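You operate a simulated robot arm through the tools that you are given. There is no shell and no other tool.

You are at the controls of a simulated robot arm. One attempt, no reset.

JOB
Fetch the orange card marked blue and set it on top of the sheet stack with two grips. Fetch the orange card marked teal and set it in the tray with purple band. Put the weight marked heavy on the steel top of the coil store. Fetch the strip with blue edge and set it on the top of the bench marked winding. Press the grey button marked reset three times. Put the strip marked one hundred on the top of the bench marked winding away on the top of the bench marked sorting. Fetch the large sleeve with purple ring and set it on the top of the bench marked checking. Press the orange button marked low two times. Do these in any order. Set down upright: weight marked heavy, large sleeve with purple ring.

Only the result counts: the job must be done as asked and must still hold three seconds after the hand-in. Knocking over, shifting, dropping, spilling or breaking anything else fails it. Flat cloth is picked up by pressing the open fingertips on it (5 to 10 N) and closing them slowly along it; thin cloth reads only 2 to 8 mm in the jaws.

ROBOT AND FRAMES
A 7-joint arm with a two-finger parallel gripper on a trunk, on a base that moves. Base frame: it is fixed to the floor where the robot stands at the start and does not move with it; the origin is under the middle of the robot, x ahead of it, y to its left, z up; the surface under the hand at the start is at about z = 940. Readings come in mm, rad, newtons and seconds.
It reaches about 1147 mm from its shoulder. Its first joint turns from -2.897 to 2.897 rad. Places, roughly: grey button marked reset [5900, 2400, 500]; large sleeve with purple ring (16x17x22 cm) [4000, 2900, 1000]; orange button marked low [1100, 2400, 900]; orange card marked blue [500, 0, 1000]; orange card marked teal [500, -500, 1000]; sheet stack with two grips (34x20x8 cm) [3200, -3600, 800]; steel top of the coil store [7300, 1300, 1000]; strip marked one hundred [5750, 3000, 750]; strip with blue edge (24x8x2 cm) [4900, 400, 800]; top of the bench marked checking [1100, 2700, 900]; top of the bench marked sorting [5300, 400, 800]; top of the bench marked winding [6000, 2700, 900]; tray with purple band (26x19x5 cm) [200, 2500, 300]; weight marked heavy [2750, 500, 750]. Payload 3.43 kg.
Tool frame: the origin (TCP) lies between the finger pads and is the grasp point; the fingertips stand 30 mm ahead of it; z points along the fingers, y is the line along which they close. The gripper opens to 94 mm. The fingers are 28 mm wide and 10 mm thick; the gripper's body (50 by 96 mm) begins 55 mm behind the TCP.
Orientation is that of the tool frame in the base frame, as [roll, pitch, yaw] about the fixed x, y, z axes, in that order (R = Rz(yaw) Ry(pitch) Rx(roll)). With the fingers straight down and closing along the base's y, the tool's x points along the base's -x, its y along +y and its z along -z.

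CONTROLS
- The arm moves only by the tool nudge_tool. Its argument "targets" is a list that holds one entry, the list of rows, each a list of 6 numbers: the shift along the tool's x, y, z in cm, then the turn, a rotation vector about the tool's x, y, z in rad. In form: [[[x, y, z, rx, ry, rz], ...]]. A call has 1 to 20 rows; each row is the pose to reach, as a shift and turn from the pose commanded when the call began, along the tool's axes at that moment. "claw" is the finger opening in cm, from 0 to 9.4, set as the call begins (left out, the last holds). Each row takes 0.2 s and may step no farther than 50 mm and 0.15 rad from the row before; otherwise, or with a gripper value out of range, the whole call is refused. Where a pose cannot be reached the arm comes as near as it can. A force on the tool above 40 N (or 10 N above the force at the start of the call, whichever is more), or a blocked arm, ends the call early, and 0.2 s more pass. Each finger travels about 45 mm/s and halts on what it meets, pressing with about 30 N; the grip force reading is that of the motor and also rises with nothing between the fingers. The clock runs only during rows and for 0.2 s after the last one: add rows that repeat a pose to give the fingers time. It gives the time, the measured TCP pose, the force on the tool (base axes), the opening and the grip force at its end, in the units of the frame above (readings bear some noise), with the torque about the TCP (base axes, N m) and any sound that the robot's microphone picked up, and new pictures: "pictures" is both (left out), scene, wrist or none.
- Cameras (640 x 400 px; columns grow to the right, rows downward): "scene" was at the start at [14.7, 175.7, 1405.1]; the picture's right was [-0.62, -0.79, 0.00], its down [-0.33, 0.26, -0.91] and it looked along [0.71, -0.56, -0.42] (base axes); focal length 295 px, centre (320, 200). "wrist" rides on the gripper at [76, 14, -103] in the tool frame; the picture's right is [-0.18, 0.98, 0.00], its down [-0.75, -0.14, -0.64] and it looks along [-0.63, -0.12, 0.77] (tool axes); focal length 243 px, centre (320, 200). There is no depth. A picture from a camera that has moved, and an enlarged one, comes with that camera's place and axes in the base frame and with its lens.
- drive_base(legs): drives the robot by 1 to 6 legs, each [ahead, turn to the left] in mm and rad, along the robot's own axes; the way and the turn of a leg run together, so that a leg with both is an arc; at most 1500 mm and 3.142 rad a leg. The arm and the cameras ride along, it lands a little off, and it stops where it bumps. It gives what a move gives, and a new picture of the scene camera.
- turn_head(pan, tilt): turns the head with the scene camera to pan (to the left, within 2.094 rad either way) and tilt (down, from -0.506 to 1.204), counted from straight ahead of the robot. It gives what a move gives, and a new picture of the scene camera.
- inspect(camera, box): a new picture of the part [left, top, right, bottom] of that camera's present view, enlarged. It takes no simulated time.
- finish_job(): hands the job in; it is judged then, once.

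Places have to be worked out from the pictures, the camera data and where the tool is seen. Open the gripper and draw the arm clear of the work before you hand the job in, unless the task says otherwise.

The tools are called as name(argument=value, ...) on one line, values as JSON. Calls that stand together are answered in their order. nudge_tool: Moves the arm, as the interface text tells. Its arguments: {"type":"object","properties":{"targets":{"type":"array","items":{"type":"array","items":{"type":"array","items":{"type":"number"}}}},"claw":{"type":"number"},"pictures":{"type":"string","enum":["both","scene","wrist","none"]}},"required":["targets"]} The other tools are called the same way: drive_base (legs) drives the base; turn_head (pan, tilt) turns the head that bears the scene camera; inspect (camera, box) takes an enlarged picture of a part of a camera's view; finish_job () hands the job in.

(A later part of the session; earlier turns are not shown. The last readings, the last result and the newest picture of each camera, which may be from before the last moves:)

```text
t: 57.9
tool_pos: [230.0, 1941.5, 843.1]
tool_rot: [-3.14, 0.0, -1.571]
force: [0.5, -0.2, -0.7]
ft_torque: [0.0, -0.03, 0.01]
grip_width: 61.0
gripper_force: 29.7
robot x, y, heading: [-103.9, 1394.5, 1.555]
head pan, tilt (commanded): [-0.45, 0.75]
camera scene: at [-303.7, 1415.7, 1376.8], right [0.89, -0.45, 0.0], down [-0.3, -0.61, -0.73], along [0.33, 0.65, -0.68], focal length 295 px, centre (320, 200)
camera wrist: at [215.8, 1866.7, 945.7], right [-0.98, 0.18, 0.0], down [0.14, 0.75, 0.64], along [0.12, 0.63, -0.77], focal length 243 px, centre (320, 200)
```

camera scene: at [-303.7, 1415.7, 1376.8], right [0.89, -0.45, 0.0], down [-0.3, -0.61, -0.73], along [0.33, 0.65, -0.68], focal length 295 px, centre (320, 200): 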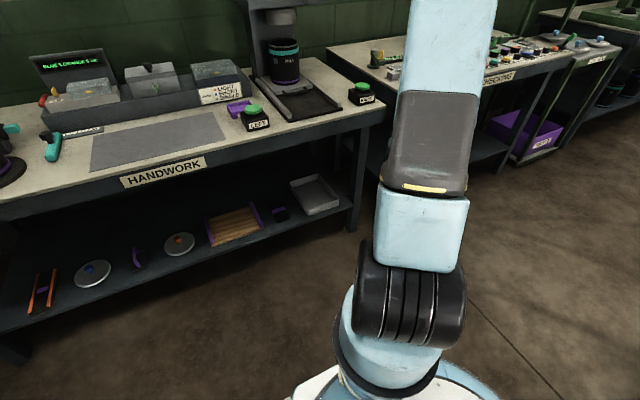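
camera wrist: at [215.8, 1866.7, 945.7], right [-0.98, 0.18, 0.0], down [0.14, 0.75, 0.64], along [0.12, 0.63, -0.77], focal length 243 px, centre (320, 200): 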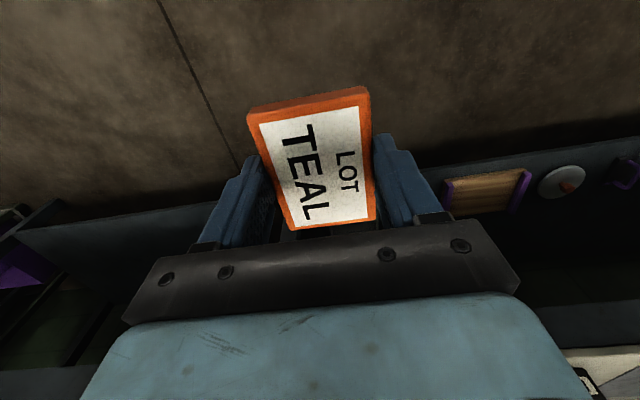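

The hand is now square to the bench. I lower it and tilt the fingers forward to see under the bench with the wrist camera.

nudge_tool(targets=[[[-1.5, -1, 4, 0, -0.06, 0], [-3, -2, 8, 0, -0.12, 0], [-4.5, -3, 12, 0, -0.18, 0], [-6, -4, 16, 0, -0.24, 0], [-7.5, -5, 20, 0, -0.3, 0], [-9, -6, 24, 0, -0.36, 0], [-10.5, -7, 28, 0, -0.42, 0], [-12, -8, 32, 0, -0.48, 0], [-13.5, -9, 35, 0, -0.54, 0], [-15, -10, 37, 0, -0.6, 0], [-15, -10, 37, 0, -0.6, 0]]])

```text
t: 60.3
tool_pos: [329.9, 2093.5, 472.5]
tool_rot: [3.141, 0.601, -1.572]
force: [0.2, 0.0, 0.2]
ft_torque: [0.01, -0.02, -0.03]
grip_width: 61.0
gripper_force: 30.0
robot x, y, heading: [-102.6, 1400.9, 1.554]
head pan, tilt (commanded): [-0.45, 0.75]
camera scene: at [-303.6, 1415.8, 1376.8], right [0.89, -0.45, 0.0], down [-0.3, -0.61, -0.73], along [0.33, 0.65, -0.68], focal length 295 px, centre (320, 200)
camera wrist: at [316.2, 1972.3, 514.6], right [-0.98, 0.15, 0.1], down [0.14, 0.26, 0.96], along [0.12, 0.95, -0.28], focal length 243 px, centre (320, 200)
```

scene: 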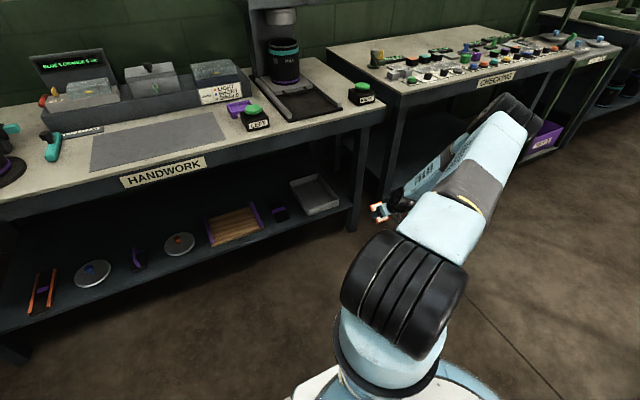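
wrist: 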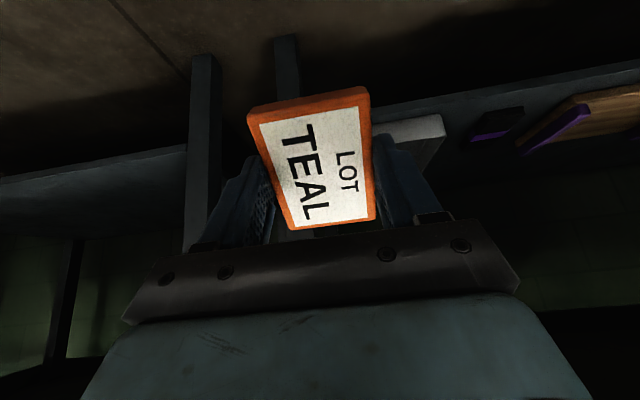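

The card blocks the wrist view of the tray. I swing the hand to the right and yaw it left to look at the tray's right outer side.

nudge_tool(targets=[[[0, -3.5, 0, -0.074, 0, -0.108], [0, -7, 0, -0.147, 0, -0.215], [0, -10.5, 0, -0.22, 0, -0.322], [0, -14, 0, -0.294, 0, -0.429], [0, -17.5, 0, -0.367, 0, -0.536], [0, -21, 0, -0.44, 0, -0.643], [0, -24, 0, -0.5, 0, -0.73], [0, -24, 0, -0.5, 0, -0.73]]], pictures="wrist")

```text
t: 62.1
tool_pos: [557.8, 2083.2, 478.9]
tool_rot: [3.141, 0.601, -0.686]
force: [-0.5, -0.4, -1.2]
ft_torque: [-0.03, -0.04, 0.02]
grip_width: 61.0
gripper_force: 30.4
out of reach, approached as far as the arm can: row 7, 8
robot x, y, heading: [-107.0, 1396.6, 1.556]
head pan, tilt (commanded): [-0.45, 0.75]
camera wrist: at [641.5, 1995.3, 520.4], right [-0.74, -0.66, 0.1], down [-0.11, 0.27, 0.96], along [-0.66, 0.7, -0.28], focal length 243 px, centre (320, 200)
```

wrist: 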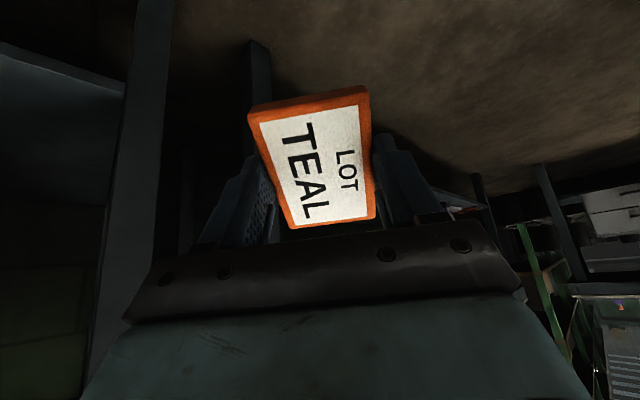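

The card hides the tray in this view. I tilt the hand up more so the tray shows beyond the card.

nudge_tool(targets=[[[0, 0, -1, 0, -0.14, 0], [0, 0, -2, 0, -0.28, 0], [0, 0, -3, 0, -0.42, 0], [0, 0, -4, 0, -0.56, 0], [0, 0, -4, 0, -0.56, 0]]], pictures="wrist")

inspect(camera="wrist", box=[200, 0, 440, 150])

```text
t: 63.3
tool_pos: [526.3, 2051.0, 531.8]
tool_rot: [3.141, 1.162, -0.688]
force: [-0.8, 0.5, -0.2]
ft_torque: [-0.02, -0.02, -0.02]
grip_width: 60.6
gripper_force: 30.4
out of reach, approached as far as the arm can: row 1, 2, 3, 4, 5
robot x, y, heading: [-105.1, 1397.2, 1.559]
head pan, tilt (commanded): [-0.45, 0.75]
camera wrist: at [613.8, 1960.7, 502.3], right [-0.68, -0.71, 0.17], down [0.31, -0.07, 0.95], along [-0.66, 0.7, 0.27], focal length 243 px, centre (320, 200)
```

wrist: 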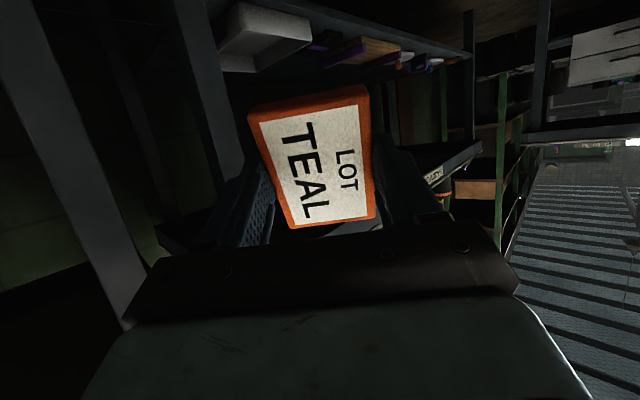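

```text
2.67 times, centred on (320, 75) of wrist
camera zoom: at [613.8, 1960.7, 502.3], right [-0.68, -0.71, 0.17], down [0.31, -0.07, 0.95], along [-0.66, 0.7, 0.27], focal length 647 px, centre (320, 533)
```

zoom: 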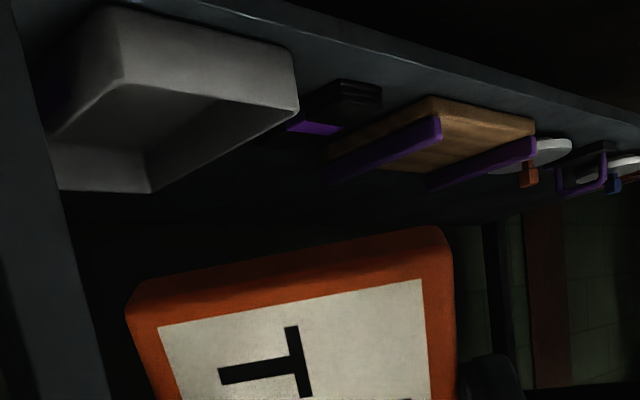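

There's a hint of purple on the grey tray's right outer side. I zoom in on it.

inspect(camera="wrist", box=[200, 0, 280, 60])

```text
6.67 times, centred on (240, 30) of wrist
camera zoom: at [613.8, 1960.7, 502.3], right [-0.68, -0.71, 0.17], down [0.31, -0.07, 0.95], along [-0.66, 0.7, 0.27], focal length 1618 px, centre (853, 1333)
```

zoom: 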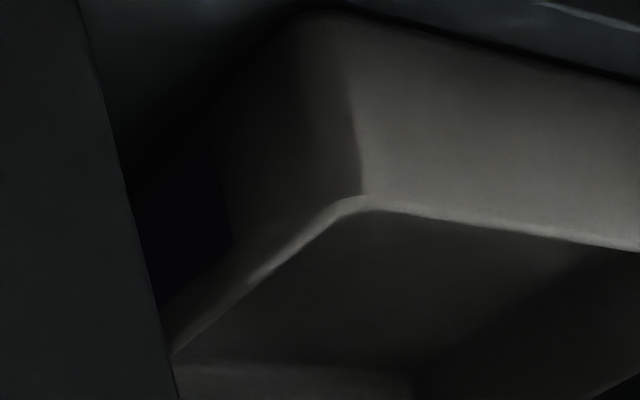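

The zoom shows a darker purple patch on the right outer wall of the grey tray, starting some way from its corner, so the grey tray at [220, 2550] is the banded one and it agrees with the listed place. I bring the hand back toward the middle and undo the tilt.

nudge_tool(targets=[[[-1.2, 2.5, 2.8, 0, 0.11, 0], [-2.4, 5, 5.6, 0, 0.22, 0], [-3.6, 7.5, 8.4, 0, 0.33, 0], [-4.9, 10.1, 11.2, 0, 0.45, 0], [-6.1, 12.7, 14.2, 0, 0.56, 0], [-6.1, 12.7, 14.2, 0, 0.56, 0]]], pictures="none")

```text
t: 64.7
tool_pos: [324.9, 2050.7, 530.1]
tool_rot: [3.142, 0.599, -0.689]
force: [0.7, 0.4, -1.2]
ft_torque: [-0.01, -0.01, -0.01]
grip_width: 60.9
gripper_force: 29.8
robot x, y, heading: [-108.2, 1392.3, 1.556]
head pan, tilt (commanded): [-0.45, 0.75]
```

The hand went exactly as commanded from the reached pose. Now I yaw it square to the bench again and centre it on x 220.

nudge_tool(targets=[[[-0.6, 1.1, 1.4, 0.08, 0, 0.117], [-1.2, 2.2, 2.8, 0.16, 0, 0.234], [-1.8, 3.3, 4.2, 0.24, 0, 0.35], [-2.4, 4.4, 5.6, 0.32, 0, 0.467], [-3, 5.5, 7, 0.4, 0, 0.584], [-3.9, 6.7, 8.7, 0.5, 0, 0.73], [-3.9, 6.7, 8.7, 0.5, 0, 0.73]]], pictures="none")

drive_base(legs=[[200, 0]])

```text
refused: row 6 steps farther than a row can; nothing moved
```

```text
t: 66.3
tool_pos: [328.5, 2251.3, 529.3]
tool_rot: [-3.141, 0.602, -0.688]
force: [-0.7, -0.4, -0.4]
ft_torque: [0.0, -0.01, 0.04]
grip_width: 61.0
gripper_force: 30.2
robot x, y, heading: [-105.4, 1600.7, 1.559]
head pan, tilt (commanded): [-0.45, 0.75]
camera scene: at [-301.0, 1617.3, 1376.8], right [0.89, -0.45, 0.0], down [-0.31, -0.61, -0.73], along [0.33, 0.65, -0.68], focal length 295 px, centre (320, 200)
```

scene: 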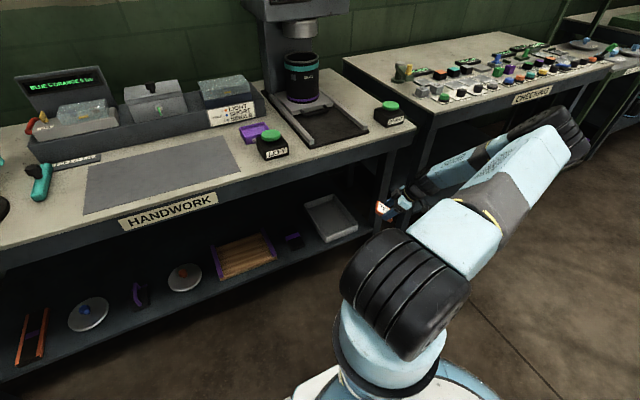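

The yaw call was refused for a step too large, but the drive went through; the hand is at [328, 2251, 529], clear of the bench. I repeat the yaw with smaller steps.

nudge_tool(targets=[[[-0.6, 1.2, 0.9, 0.071, 0, 0.104], [-1.2, 2.4, 1.8, 0.143, 0, 0.208], [-1.8, 3.6, 2.7, 0.214, 0, 0.313], [-2.4, 4.8, 3.7, 0.286, 0, 0.417], [-3, 6, 4.6, 0.357, 0, 0.521], [-3.6, 7.2, 5.5, 0.429, 0, 0.626], [-4.1, 8.4, 6.4, 0.5, 0, 0.73], [-4.1, 8.4, 6.4, 0.5, 0, 0.73]]])

```text
t: 68.1
tool_pos: [220.2, 2230.2, 502.1]
tool_rot: [3.141, 0.6, -1.576]
force: [0.7, -1.4, -0.3]
ft_torque: [-0.04, 0.04, 0.02]
grip_width: 61.0
gripper_force: 30.4
robot x, y, heading: [-99.8, 1597.3, 1.553]
head pan, tilt (commanded): [-0.45, 0.75]
camera scene: at [-301.0, 1617.2, 1376.8], right [0.89, -0.45, 0.0], down [-0.31, -0.61, -0.73], along [0.33, 0.65, -0.68], focal length 295 px, centre (320, 200)
camera wrist: at [206.9, 2110.6, 543.8], right [-0.98, 0.16, 0.1], down [0.14, 0.26, 0.96], along [0.12, 0.95, -0.28], focal length 243 px, centre (320, 200)
```

scene: 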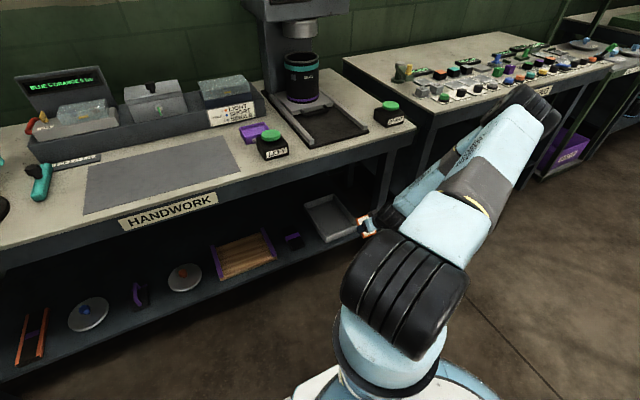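
wrist: 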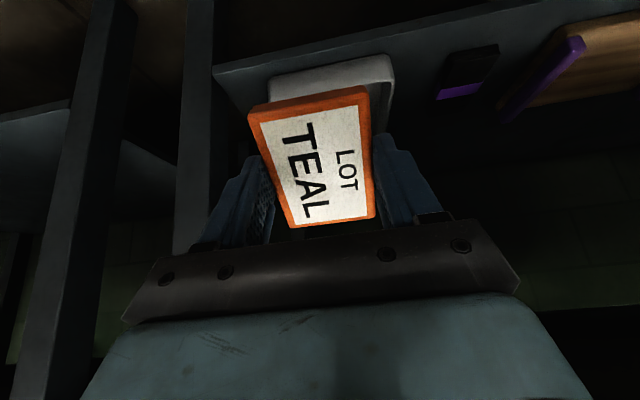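

The wrist view gives the tray's front at y about 2412 and its centre at x about 210, with its rim clear of the apron. I move the card in over the tray's rim and down to just above its floor.

nudge_tool(targets=[[[-2.5, 0.1, 3.7, 0, 0, 0], [-5.1, 0.3, 7.4, 0, 0, 0], [-7.6, 0.5, 11.2, 0, 0, 0], [-10.2, 0.7, 14.9, 0, 0, 0], [-12.7, 0.8, 18.6, 0, 0, 0], [-12.3, 0.9, 21.8, 0, 0, 0], [-12, 0.9, 25, 0, 0, 0], [-11.6, 0.9, 28.2, 0, 0, 0], [-11.6, 0.9, 28.2, 0, 0, 0]]])

```text
t: 70.1
tool_pos: [213.8, 2485.8, 333.1]
tool_rot: [3.141, 0.6, -1.575]
force: [0.6, -0.8, -1.2]
ft_torque: [-0.01, 0.0, -0.03]
grip_width: 61.4
gripper_force: 30.0
robot x, y, heading: [-104.0, 1599.0, 1.558]
head pan, tilt (commanded): [-0.45, 0.75]
camera scene: at [-301.0, 1617.6, 1376.8], right [0.89, -0.45, 0.0], down [-0.31, -0.61, -0.73], along [0.33, 0.65, -0.68], focal length 295 px, centre (320, 200)
camera wrist: at [199.4, 2366.4, 375.3], right [-0.98, 0.16, 0.1], down [0.14, 0.26, 0.96], along [0.12, 0.95, -0.28], focal length 243 px, centre (320, 200)
```

scene: 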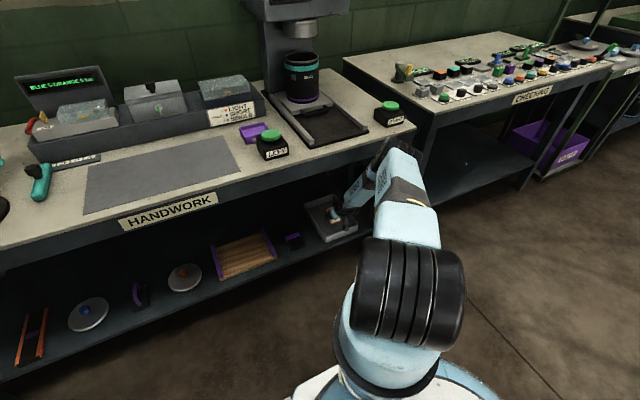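
wrist: 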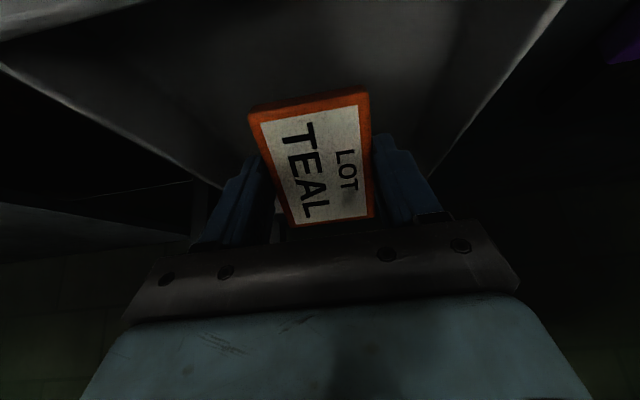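

The card hangs inside the tray's walls. I lower it until its near edge just meets the tray floor.

nudge_tool(targets=[[[0.6, 0, 0.9, 0, 0, 0], [1.1, 0, 1.8, 0, 0, 0], [1.6, 0, 2.5, 0, 0, 0], [1.6, 0, 2.5, 0, 0, 0]]], pictures="wrist")

```text
t: 71.1
tool_pos: [214.1, 2488.0, 304.6]
tool_rot: [3.141, 0.6, -1.575]
force: [-0.2, 0.7, 0.7]
ft_torque: [0.0, -0.07, -0.01]
grip_width: 61.0
gripper_force: 30.1
robot x, y, heading: [-103.6, 1595.3, 1.558]
head pan, tilt (commanded): [-0.45, 0.75]
camera wrist: at [199.3, 2367.0, 346.5], right [-0.98, 0.16, 0.1], down [0.14, 0.26, 0.96], along [0.12, 0.95, -0.28], focal length 243 px, centre (320, 200)
```

wrist: 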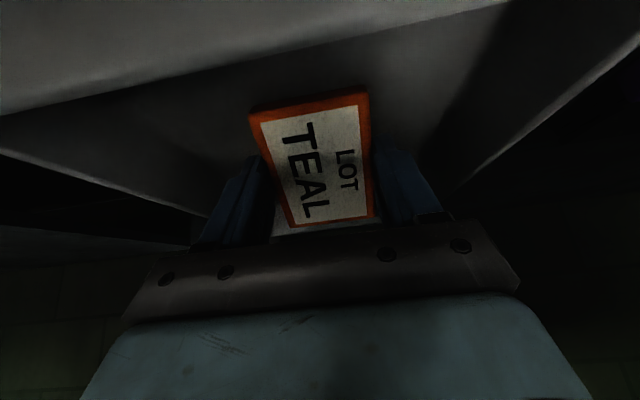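

Force barely changed, so it's near contact. I lower a little more in small steps.

nudge_tool(targets=[[[0.17, 0, 0.25, 0, 0, 0], [0.34, 0, 0.5, 0, 0, 0], [0.34, 0, 0.5, 0, 0, 0]]], pictures="none")

```text
t: 71.9
tool_pos: [213.7, 2488.9, 298.6]
tool_rot: [-3.14, 0.603, -1.576]
force: [-0.6, 7.4, 19.7]
ft_torque: [0.0, 0.0, -0.02]
grip_width: 61.0
gripper_force: 30.3
robot x, y, heading: [-103.3, 1600.2, 1.554]
head pan, tilt (commanded): [-0.45, 0.75]
```

Firm contact with the tray floor (20 N). I ease off 1.5 mm and open the fingers so the card lies down in the tray.

nudge_tool(targets=[[[-0.08, 0, -0.12, 0, 0, 0], [-0.08, 0, -0.12, 0, 0, 0]]], pictures="none")

nudge_tool(targets=[[[0, 0, 0, 0, 0, 0], [0, 0, 0, 0, 0, 0], [0, 0, 0, 0, 0, 0], [0, 0, 0, 0, 0, 0]]], claw=8.8)

```text
t: 72.5
tool_pos: [213.1, 2486.6, 299.6]
tool_rot: [3.141, 0.6, -1.575]
force: [2.7, 0.8, 12.8]
ft_torque: [-0.18, -0.18, 0.07]
grip_width: 61.0
gripper_force: 29.9
robot x, y, heading: [-107.0, 1597.8, 1.557]
head pan, tilt (commanded): [-0.45, 0.75]
```

```text
t: 73.5
tool_pos: [214.2, 2487.0, 299.4]
tool_rot: [3.141, 0.597, -1.574]
force: [0.7, 0.3, -0.2]
ft_torque: [0.03, -0.01, -0.01]
grip_width: 88.0
gripper_force: 0.0
robot x, y, heading: [-103.3, 1598.0, 1.558]
head pan, tilt (commanded): [-0.45, 0.75]
camera scene: at [-301.1, 1617.5, 1376.8], right [0.89, -0.45, 0.0], down [-0.31, -0.61, -0.73], along [0.33, 0.65, -0.68], focal length 295 px, centre (320, 200)
camera wrist: at [199.1, 2366.4, 341.6], right [-0.98, 0.16, 0.1], down [0.14, 0.26, 0.96], along [0.12, 0.95, -0.28], focal length 243 px, centre (320, 200)
```

scene: 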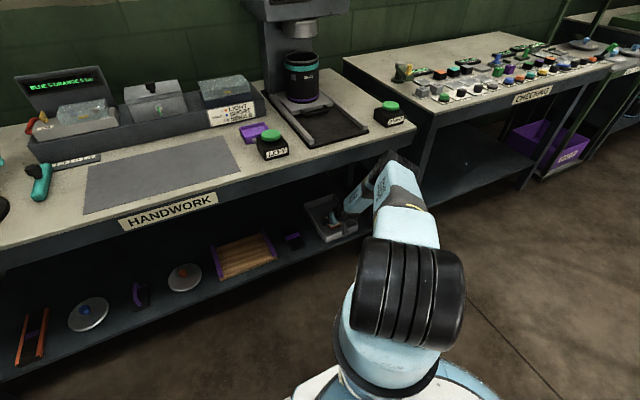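
wrist: 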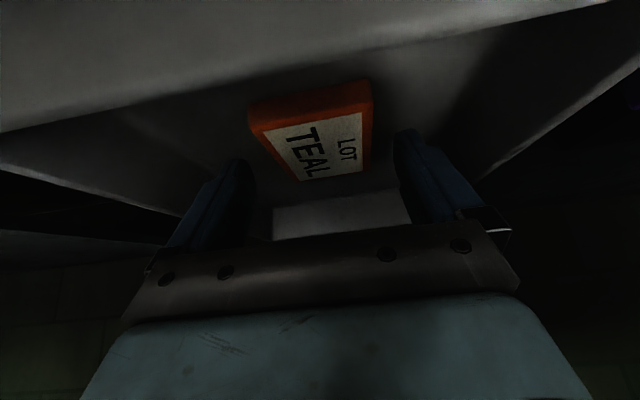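

The card lies flat in the tray. I withdraw back along the fingers, then out and up in front of the bench.

nudge_tool(targets=[[[0, 0, -4.3, 0, 0, 0], [0, 0, -8.6, 0, 0, 0], [0, 0, -13, 0, 0, 0], [2, 0, -16.6, 0, 0, 0], [3.9, 0, -20.2, 0, 0, 0], [5.9, 0, -23.9, 0, 0, 0], [7.8, 0, -27.5, 0, 0, 0], [9.8, 0, -31.1, 0, 0, 0], [9.8, 0, -31.1, 0, 0, 0]]])

inspect(camera="scene", box=[280, 160, 380, 250])

```text
t: 75.5
tool_pos: [212.5, 2230.5, 500.4]
tool_rot: [3.141, 0.599, -1.573]
force: [-0.3, 0.2, 0.2]
ft_torque: [0.01, 0.01, -0.02]
grip_width: 88.0
gripper_force: 0.1
robot x, y, heading: [-105.2, 1599.2, 1.556]
head pan, tilt (commanded): [-0.45, 0.75]
camera scene: at [-301.1, 1617.4, 1376.8], right [0.89, -0.45, 0.0], down [-0.31, -0.61, -0.73], along [0.33, 0.65, -0.68], focal length 295 px, centre (320, 200)
camera wrist: at [198.6, 2110.1, 542.6], right [-0.98, 0.16, 0.1], down [0.14, 0.26, 0.96], along [0.12, 0.95, -0.28], focal length 243 px, centre (320, 200)
```

scene: 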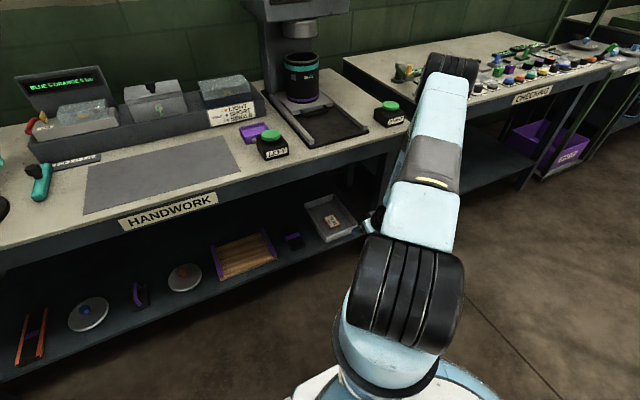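
wrist: 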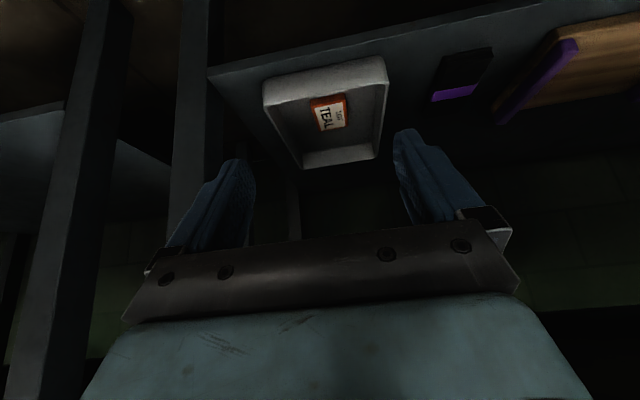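

```text
4.44 times, centred on (330, 205) of scene
camera zoom: at [-301.1, 1617.4, 1376.8], right [0.89, -0.45, 0.0], down [-0.31, -0.61, -0.73], along [0.33, 0.65, -0.68], focal length 1311 px, centre (276, 178)
```

zoom: 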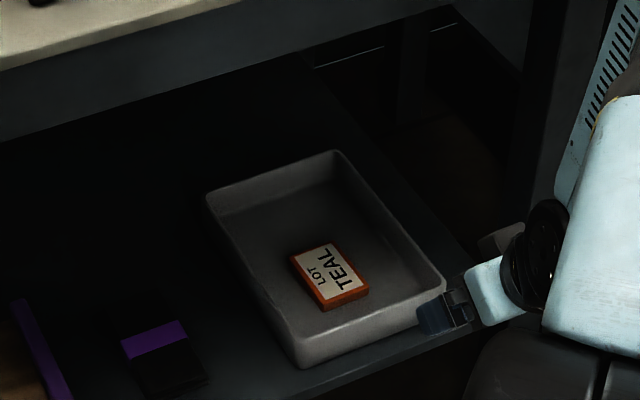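

The TEAL card rests in the grey tray. I raise the hand, bringing the fingers back to straight down, then drive along to the checking bench.

nudge_tool(targets=[[[-0.9, 0, -4.5, 0, 0.046, 0], [-1.9, 0, -9, 0, 0.092, 0], [-2.8, 0, -13.5, 0, 0.138, 0], [-3.7, 0, -18, 0, 0.185, 0], [-4.7, 0, -22.5, 0, 0.231, 0], [-5.6, 0, -27, 0, 0.277, 0], [-6.5, 0, -31.5, 0, 0.323, 0], [-7.4, 0, -36, 0, 0.369, 0], [-8.4, 0, -40.5, 0, 0.415, 0], [-9.3, 0, -45, 0, 0.462, 0], [-10.2, 0, -49.5, 0, 0.508, 0], [-11.2, 0, -54, 0, 0.554, 0], [-12.1, 0, -58.4, 0, 0.6, 0], [-12.1, 0, -58.4, 0, 0.6, 0]]], pictures="none")

drive_base(legs=[[0, -0.78], [0, -0.78]])

```text
t: 78.5
tool_pos: [210.7, 2002.1, 1053.2]
tool_rot: [-3.141, -0.001, -1.574]
force: [-0.5, 0.8, 0.5]
ft_torque: [0.04, 0.01, 0.0]
grip_width: 87.8
gripper_force: 0.0
robot x, y, heading: [-105.0, 1598.1, 1.559]
head pan, tilt (commanded): [-0.45, 0.75]
```

```text
t: 83.1
tool_pos: [343.5, 1338.4, 1052.8]
tool_rot: [-3.139, -0.001, -3.021]
force: [-0.7, 0.5, -0.5]
ft_torque: [-0.05, 0.04, 0.02]
grip_width: 88.1
gripper_force: 0.1
robot x, y, heading: [-112.1, 1680.2, 0.082]
head pan, tilt (commanded): [-0.45, 0.75]
stopped in leg 2: the robot was blocked; the commanded pose is now the measured one
camera scene: at [-108.5, 1881.5, 1376.8], right [-0.36, -0.93, 0.0], down [-0.64, 0.25, -0.73], along [0.68, -0.27, -0.68], focal length 295 px, centre (320, 200)
```

scene: 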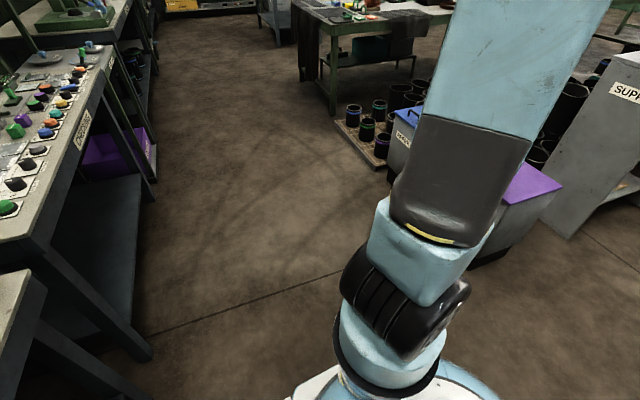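

The turn stopped a little short at heading 0.08 with nothing near the base; the readings are consistent, so I carry on from the measured pose. I look at the checking bench to find the orange LOW button.

turn_head(pan=0.4, tilt=0.45)

inspect(camera="scene", box=[160, 100, 400, 300])

```text
t: 84.3
tool_pos: [343.4, 1338.3, 1052.9]
tool_rot: [3.141, 0.001, -3.02]
force: [-0.9, -0.5, -0.3]
ft_torque: [0.01, -0.01, -0.03]
grip_width: 87.9
gripper_force: 0.0
robot x, y, heading: [-107.7, 1679.1, 0.072]
head pan, tilt (commanded): [0.4, 0.45]
camera scene: at [-104.2, 1953.4, 1403.2], right [0.46, -0.89, 0.0], down [-0.39, -0.2, -0.9], along [0.8, 0.41, -0.44], focal length 295 px, centre (320, 200)
```

scene: 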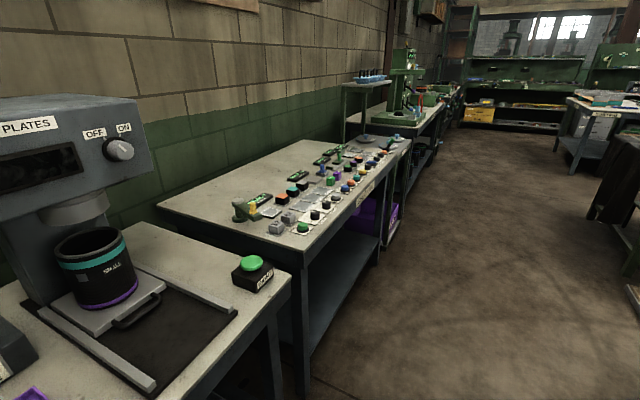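

```text
2.00 times, centred on (280, 200) of scene
camera zoom: at [-104.2, 1953.4, 1403.2], right [0.46, -0.89, 0.0], down [-0.39, -0.2, -0.9], along [0.8, 0.41, -0.44], focal length 590 px, centre (400, 200)
```

zoom: 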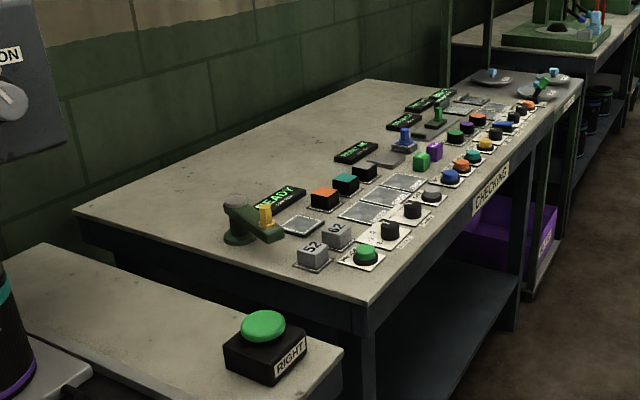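

The buttons stand in the bench's front row and the rear half of the top is free for the sleeve later. I drive along the bench and then face it.

drive_base(legs=[[0, -0.08], [850, 0]])

drive_base(legs=[[0, 0.8]])

drive_base(legs=[[0, 0.77]])

```text
t: 89.3
tool_pos: [1167.5, 1304.0, 1053.7]
tool_rot: [-3.141, 0.0, -3.098]
force: [0.8, -0.5, 0.3]
ft_torque: [0.02, -0.01, 0.02]
grip_width: 88.1
gripper_force: 0.0
robot x, y, heading: [744.3, 1684.5, 0.001]
head pan, tilt (commanded): [0.4, 0.45]
camera scene: at [769.6, 1955.8, 1403.3], right [0.39, -0.92, 0.0], down [-0.4, -0.17, -0.9], along [0.83, 0.35, -0.44], focal length 295 px, centre (320, 200)
```

scene: 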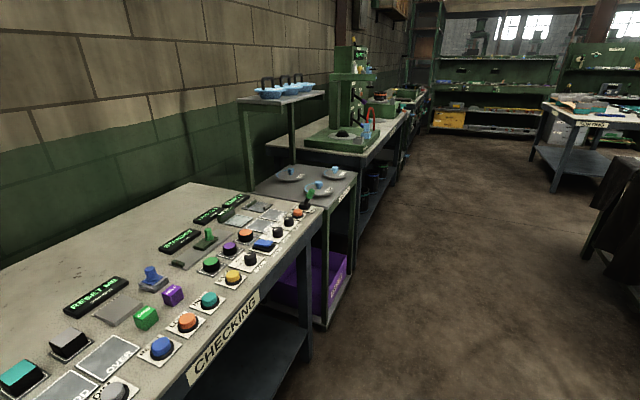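

```text
t: 92.1
tool_pos: [1310.0, 1727.6, 1053.0]
tool_rot: [3.141, 0.0, -2.292]
force: [0.6, -0.1, 0.8]
ft_torque: [-0.01, -0.01, 0.0]
grip_width: 88.0
gripper_force: 0.1
robot x, y, heading: [778.7, 1653.7, 0.804]
head pan, tilt (commanded): [0.4, 0.45]
camera scene: at [599.8, 1860.1, 1403.3], right [0.93, -0.36, 0.0], down [-0.16, -0.41, -0.9], along [0.33, 0.84, -0.44], focal length 295 px, centre (320, 200)
```

scene: 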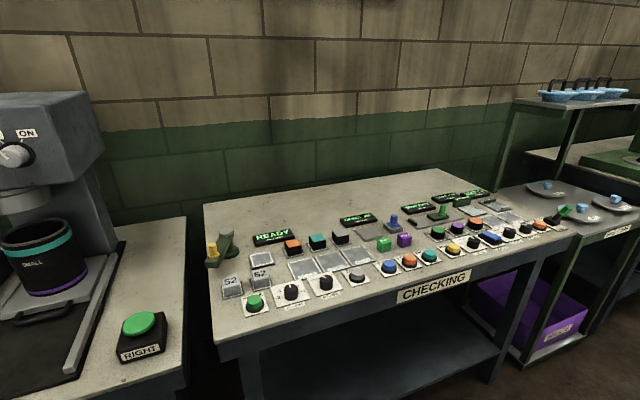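

```text
t: 94.8
tool_pos: [1101.0, 2083.5, 1054.5]
tool_rot: [3.141, -0.001, -1.508]
force: [0.5, -0.1, 0.1]
ft_torque: [0.02, 0.02, 0.0]
grip_width: 88.0
gripper_force: 0.1
robot x, y, heading: [822.3, 1655.1, 1.575]
head pan, tilt (commanded): [0.4, 0.45]
camera scene: at [552.6, 1678.8, 1403.3], right [0.92, 0.39, 0.0], down [0.17, -0.4, -0.9], along [-0.35, 0.83, -0.44], focal length 295 px, centre (320, 200)
```

scene: 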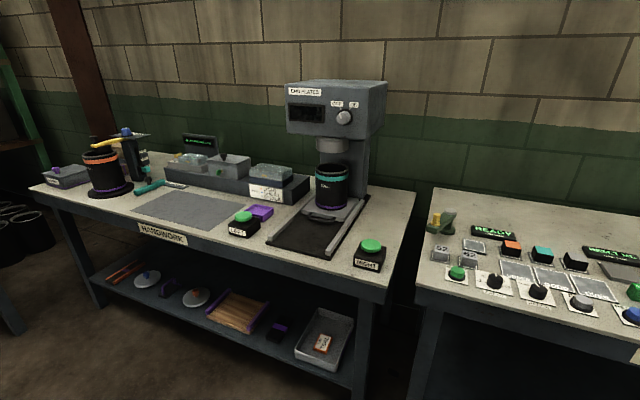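

Facing the bench now, with the hand near [1101, 2083]. From here I can check the tray's right side, and I look at the buttons.

inspect(camera="scene", box=[285, 295, 365, 380])

turn_head(pan=-0.4, tilt=0.55)

inspect(camera="scene", box=[160, 90, 480, 290])

```text
4.71 times, centred on (325, 338) of scene
camera zoom: at [552.6, 1678.8, 1403.3], right [0.92, 0.39, 0.0], down [0.17, -0.4, -0.9], along [-0.35, 0.83, -0.44], focal length 1388 px, centre (296, -447)
```

zoom: 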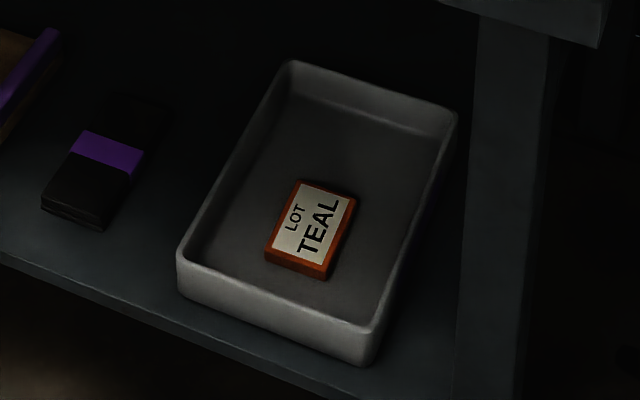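

```text
t: 95.9
tool_pos: [1101.6, 2083.6, 1054.1]
tool_rot: [3.141, -0.001, -1.508]
force: [-0.9, 0.0, -0.1]
ft_torque: [0.0, 0.0, 0.02]
grip_width: 87.8
gripper_force: 0.0
robot x, y, heading: [825.6, 1652.6, 1.572]
head pan, tilt (commanded): [-0.4, 0.55]
camera scene: at [623.2, 1676.5, 1394.2], right [0.92, -0.38, 0.0], down [-0.2, -0.48, -0.85], along [0.33, 0.79, -0.52], focal length 295 px, centre (320, 200)
```

scene: 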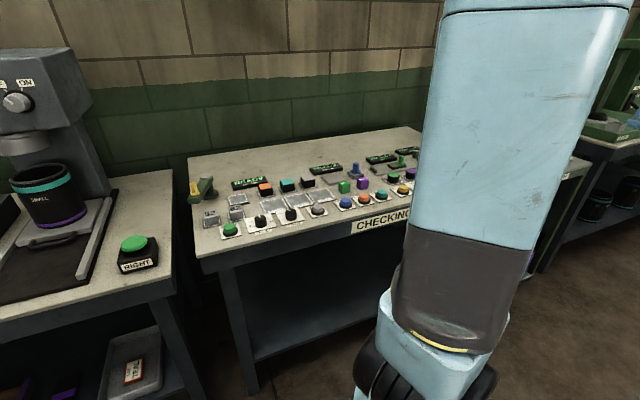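

```text
2.00 times, centred on (320, 190) of scene
camera zoom: at [623.2, 1676.5, 1394.2], right [0.92, -0.38, 0.0], down [-0.2, -0.48, -0.85], along [0.33, 0.79, -0.52], focal length 590 px, centre (320, 220)
```

zoom: 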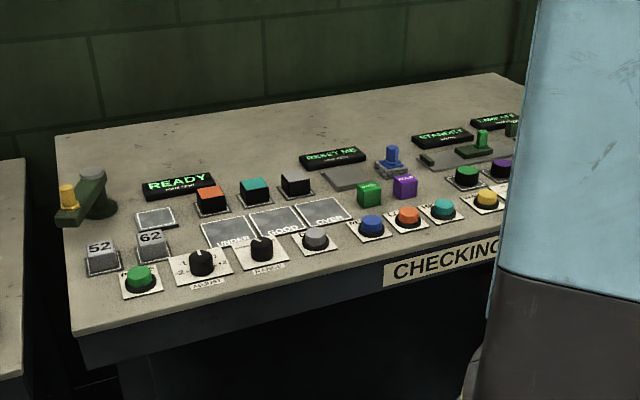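

inspect(camera="scene", box=[300, 165, 420, 235])

inspect(camera="scene", box=[195, 165, 335, 250])

inspect(camera="wrist", box=[0, 0, 640, 400])

```text
5.33 times, centred on (360, 200) of scene
camera zoom: at [623.2, 1676.5, 1394.2], right [0.92, -0.38, 0.0], down [-0.2, -0.48, -0.85], along [0.33, 0.79, -0.52], focal length 1574 px, centre (107, 200)
```

zoom: 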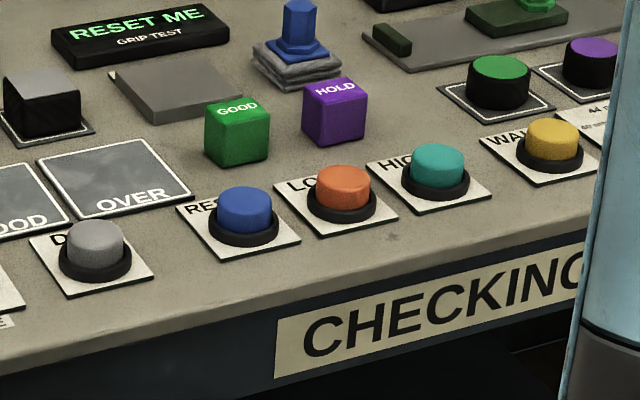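

```text
4.57 times, centred on (265, 208) of scene
camera zoom: at [623.2, 1676.5, 1394.2], right [0.92, -0.38, 0.0], down [-0.2, -0.48, -0.85], along [0.33, 0.79, -0.52], focal length 1349 px, centre (571, 166)
```

zoom: 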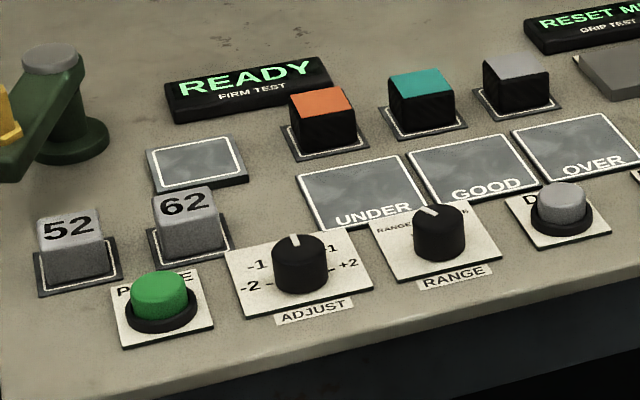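

```text
1.00 times, centred on (320, 200) of wrist (not enlarged: the box is as wide or as high as the picture)
camera zoom: at [1092.3, 2006.5, 1157.4], right [-0.99, 0.12, 0.0], down [0.09, 0.76, 0.64], along [0.08, 0.64, -0.77], focal length 243 px, centre (320, 200)
```

zoom: 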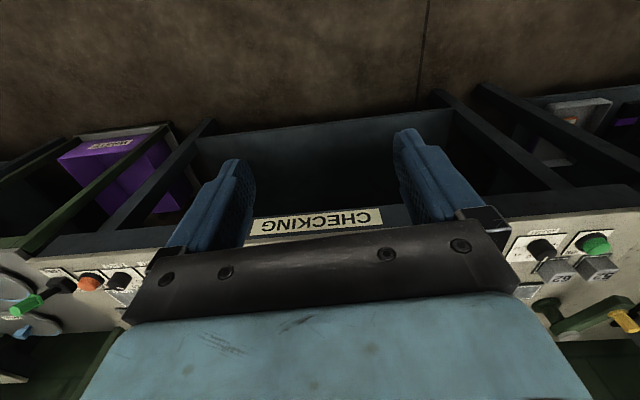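

The label by the orange front-row button reads LO(W), between RESET (blue) and HIGH (teal); I place it at about [1110, 2441, 863]. I close the fingers and move above it.

nudge_tool(targets=[[[-4.5, -0.4, 0.7, 0, 0, 0.01], [-9, -0.8, 1.4, 0, 0, 0.02], [-13.5, -1.2, 2.1, 0, 0, 0.03], [-18, -1.6, 2.8, 0, 0, 0.04], [-22.5, -2, 3.5, 0, 0, 0.05], [-27, -2.4, 4.2, 0, 0, 0.06], [-31.5, -2.8, 4.9, 0, 0, 0.063], [-35.6, -3.15, 5.4, 0, 0, 0.063], [-35.6, -3.15, 5.4, 0, 0, 0.063]]], claw=0)

```text
t: 97.9
tool_pos: [1109.4, 2440.2, 999.8]
tool_rot: [-3.141, 0.002, -1.57]
force: [-0.4, -0.1, 0.4]
ft_torque: [0.02, 0.02, 0.0]
grip_width: 0.0
gripper_force: 29.9
robot x, y, heading: [820.4, 1652.3, 1.575]
head pan, tilt (commanded): [-0.4, 0.55]
camera scene: at [623.3, 1677.0, 1394.2], right [0.92, -0.39, 0.0], down [-0.2, -0.48, -0.85], along [0.33, 0.79, -0.52], focal length 295 px, centre (320, 200)
camera wrist: at [1095.8, 2364.0, 1103.0], right [-0.98, 0.18, 0.0], down [0.14, 0.75, 0.64], along [0.12, 0.63, -0.77], focal length 243 px, centre (320, 200)
```

scene: 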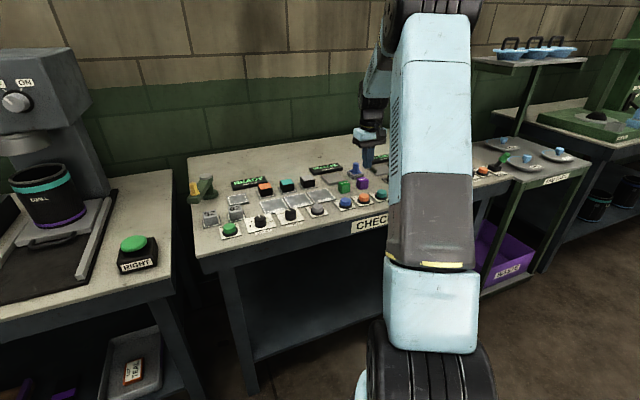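
wrist: 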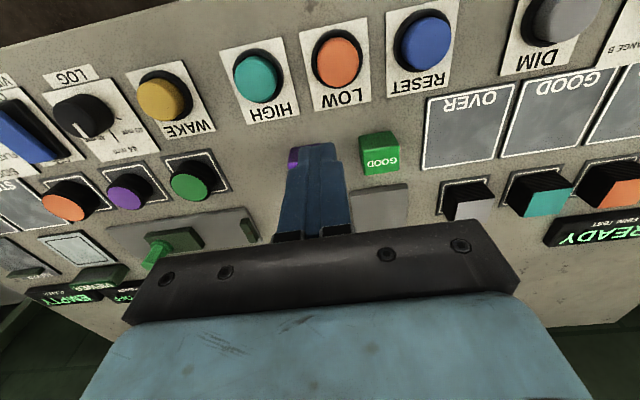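

Combining both cameras' rays, the LOW button's top is at about [1090, 2405, 887]. I shift over it and go down to just above.

nudge_tool(targets=[[[2, 1, 0, 0, 0, 0], [3.5, 1.9, 1.5, 0, 0, 0], [3.5, 1.9, 4, 0, 0, 0], [3.5, 1.9, 6.2, 0, 0, 0], [3.5, 1.9, 6.2, 0, 0, 0]]])

inspect(camera="scene", box=[300, 130, 420, 230])

```text
t: 99.1
tool_pos: [1091.1, 2405.4, 938.1]
tool_rot: [-3.142, 0.0, -1.572]
force: [-0.4, 0.7, -0.1]
ft_torque: [-0.03, 0.01, -0.01]
grip_width: 0.0
gripper_force: 29.6
robot x, y, heading: [824.4, 1650.1, 1.581]
head pan, tilt (commanded): [-0.4, 0.55]
camera scene: at [623.3, 1676.8, 1394.2], right [0.92, -0.39, 0.0], down [-0.2, -0.48, -0.85], along [0.33, 0.79, -0.52], focal length 295 px, centre (320, 200)
camera wrist: at [1077.3, 2329.6, 1041.2], right [-0.98, 0.18, 0.0], down [0.14, 0.75, 0.64], along [0.12, 0.63, -0.77], focal length 243 px, centre (320, 200)
```

scene: 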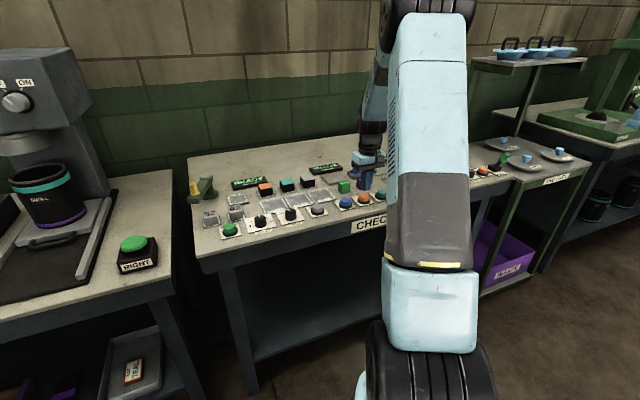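
wrist: 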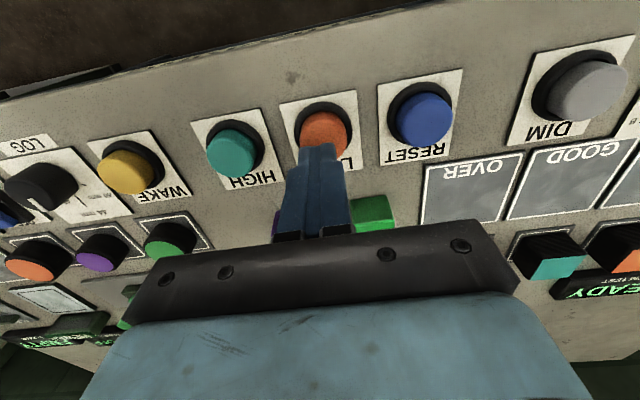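

```text
4.00 times, centred on (360, 180) of scene
camera zoom: at [623.3, 1676.8, 1394.2], right [0.92, -0.39, 0.0], down [-0.2, -0.48, -0.85], along [0.33, 0.79, -0.52], focal length 1180 px, centre (160, 280)
```

zoom: 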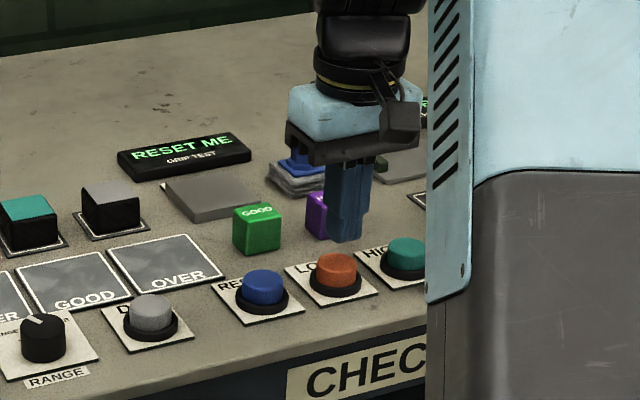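

The fingertips are right above the orange button (tip z 908, button top about 888). I descend in small steps until I feel it.

nudge_tool(targets=[[[0, 0, 0.6, 0, 0, 0], [0, 0, 1.2, 0, 0, 0], [0, 0, 1.6, 0, 0, 0], [0, 0, 2.0, 0, 0, 0], [0, 0, 2.0, 0, 0, 0]]], pictures="none")

```text
t: 100.3
tool_pos: [1090.8, 2406.3, 917.4]
tool_rot: [-3.141, 0.0, -1.57]
force: [-0.3, 0.5, 0.0]
ft_torque: [-0.01, 0.0, -0.01]
grip_width: 0.0
gripper_force: 29.7
robot x, y, heading: [819.1, 1654.9, 1.576]
head pan, tilt (commanded): [-0.4, 0.55]
```

No contact yet at TCP z 917. I go on down in 2 mm steps.

nudge_tool(targets=[[[0, 0, 0.2, 0, 0, 0], [0, 0, 0.4, 0, 0, 0], [0, 0, 0.6, 0, 0, 0], [0, 0, 0.6, 0, 0, 0]]], pictures="none")

```text
t: 101.3
tool_pos: [1090.9, 2405.4, 912.1]
tool_rot: [3.141, -0.001, -1.572]
force: [0.5, 0.9, 2.3]
ft_torque: [-0.01, 0.01, 0.0]
grip_width: 0.0
gripper_force: 30.2
robot x, y, heading: [821.1, 1653.3, 1.576]
head pan, tilt (commanded): [-0.4, 0.55]
heard: click
```

A click was heard at z 912: that is press one. I lift well clear of the button, then press again in the same manner.

nudge_tool(targets=[[[0, 0, -0.4, 0, 0, 0], [0, 0, -0.9, 0, 0, 0], [0, 0, -1.5, 0, 0, 0], [0, 0, -1.5, 0, 0, 0], [0, 0, -1.5, 0, 0, 0]]], pictures="scene")

inspect(camera="scene", box=[220, 130, 420, 250])

```text
t: 102.5
tool_pos: [1090.5, 2406.6, 927.8]
tool_rot: [3.141, -0.001, -1.569]
force: [-0.7, -1.2, 0.0]
ft_torque: [0.04, 0.0, 0.02]
grip_width: 0.0
gripper_force: 30.0
robot x, y, heading: [822.9, 1651.9, 1.572]
head pan, tilt (commanded): [-0.4, 0.55]
camera scene: at [623.3, 1676.9, 1394.2], right [0.92, -0.39, 0.0], down [-0.2, -0.48, -0.85], along [0.33, 0.79, -0.52], focal length 295 px, centre (320, 200)
```

scene: 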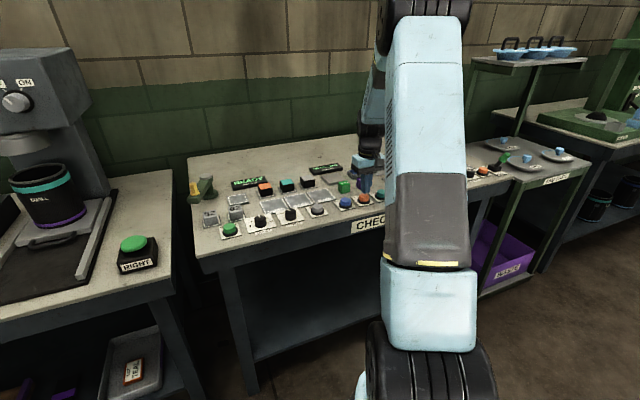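

```text
3.20 times, centred on (320, 190) of scene
camera zoom: at [623.3, 1676.9, 1394.2], right [0.92, -0.39, 0.0], down [-0.2, -0.48, -0.85], along [0.33, 0.79, -0.52], focal length 944 px, centre (320, 232)
```

zoom: 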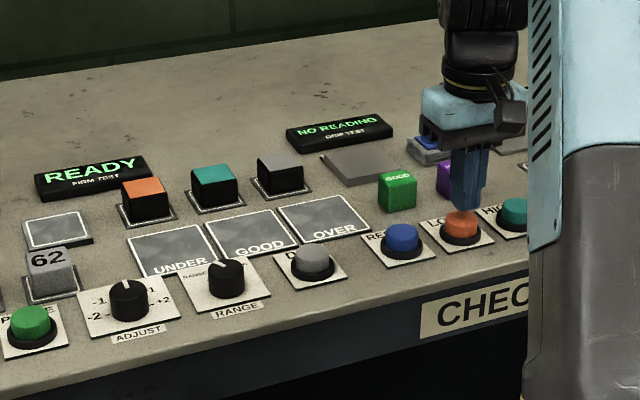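

The press took effect: the GRIP TEST display changed from RESET ME to NO READING. Now the second press.

nudge_tool(targets=[[[0, 0, 0.6, 0, 0, 0], [0, 0, 1.0, 0, 0, 0], [0, 0, 1.2, 0, 0, 0], [0, 0, 1.4, 0, 0, 0], [0, 0, 1.6, 0, 0, 0], [0, 0, 1.6, 0, 0, 0]]], pictures="none")

nudge_tool(targets=[[[0, 0, -0.8, 0, 0, 0], [0, 0, -2, 0, 0, 0], [0, 0, -5, 0, 0, 0], [0, 0, -9, 0, 0, 0], [0, 0, -9, 0, 0, 0]]], pictures="scene")

inspect(camera="scene", box=[220, 130, 420, 250])

```text
t: 103.9
tool_pos: [1090.0, 2405.8, 911.9]
tool_rot: [-3.141, -0.003, -1.572]
force: [-1.0, -0.5, 4.2]
ft_torque: [-0.03, 0.05, 0.02]
grip_width: 0.2
gripper_force: 29.9
robot x, y, heading: [825.7, 1650.7, 1.574]
head pan, tilt (commanded): [-0.4, 0.55]
heard: click
```

```text
t: 105.1
tool_pos: [1092.6, 2407.3, 1003.5]
tool_rot: [3.141, -0.001, -1.571]
force: [-0.8, -0.5, -0.2]
ft_torque: [0.01, 0.01, -0.01]
grip_width: 0.2
gripper_force: 29.8
robot x, y, heading: [824.4, 1653.3, 1.583]
head pan, tilt (commanded): [-0.4, 0.55]
camera scene: at [623.3, 1676.9, 1394.2], right [0.92, -0.39, 0.0], down [-0.2, -0.48, -0.85], along [0.33, 0.79, -0.52], focal length 295 px, centre (320, 200)
```

scene: 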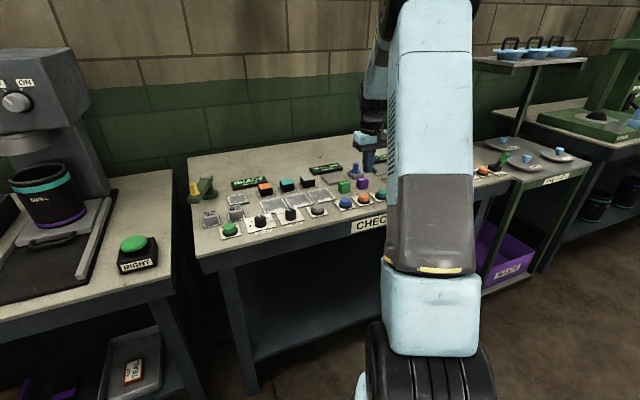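

```text
3.20 times, centred on (320, 190) of scene
camera zoom: at [623.3, 1676.9, 1394.2], right [0.92, -0.39, 0.0], down [-0.2, -0.48, -0.85], along [0.33, 0.79, -0.52], focal length 944 px, centre (320, 232)
```

zoom: 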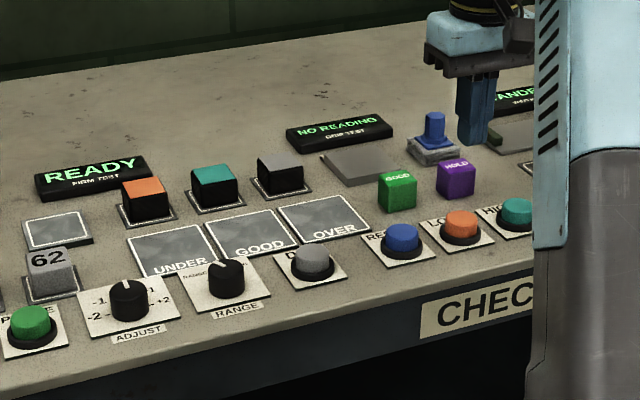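

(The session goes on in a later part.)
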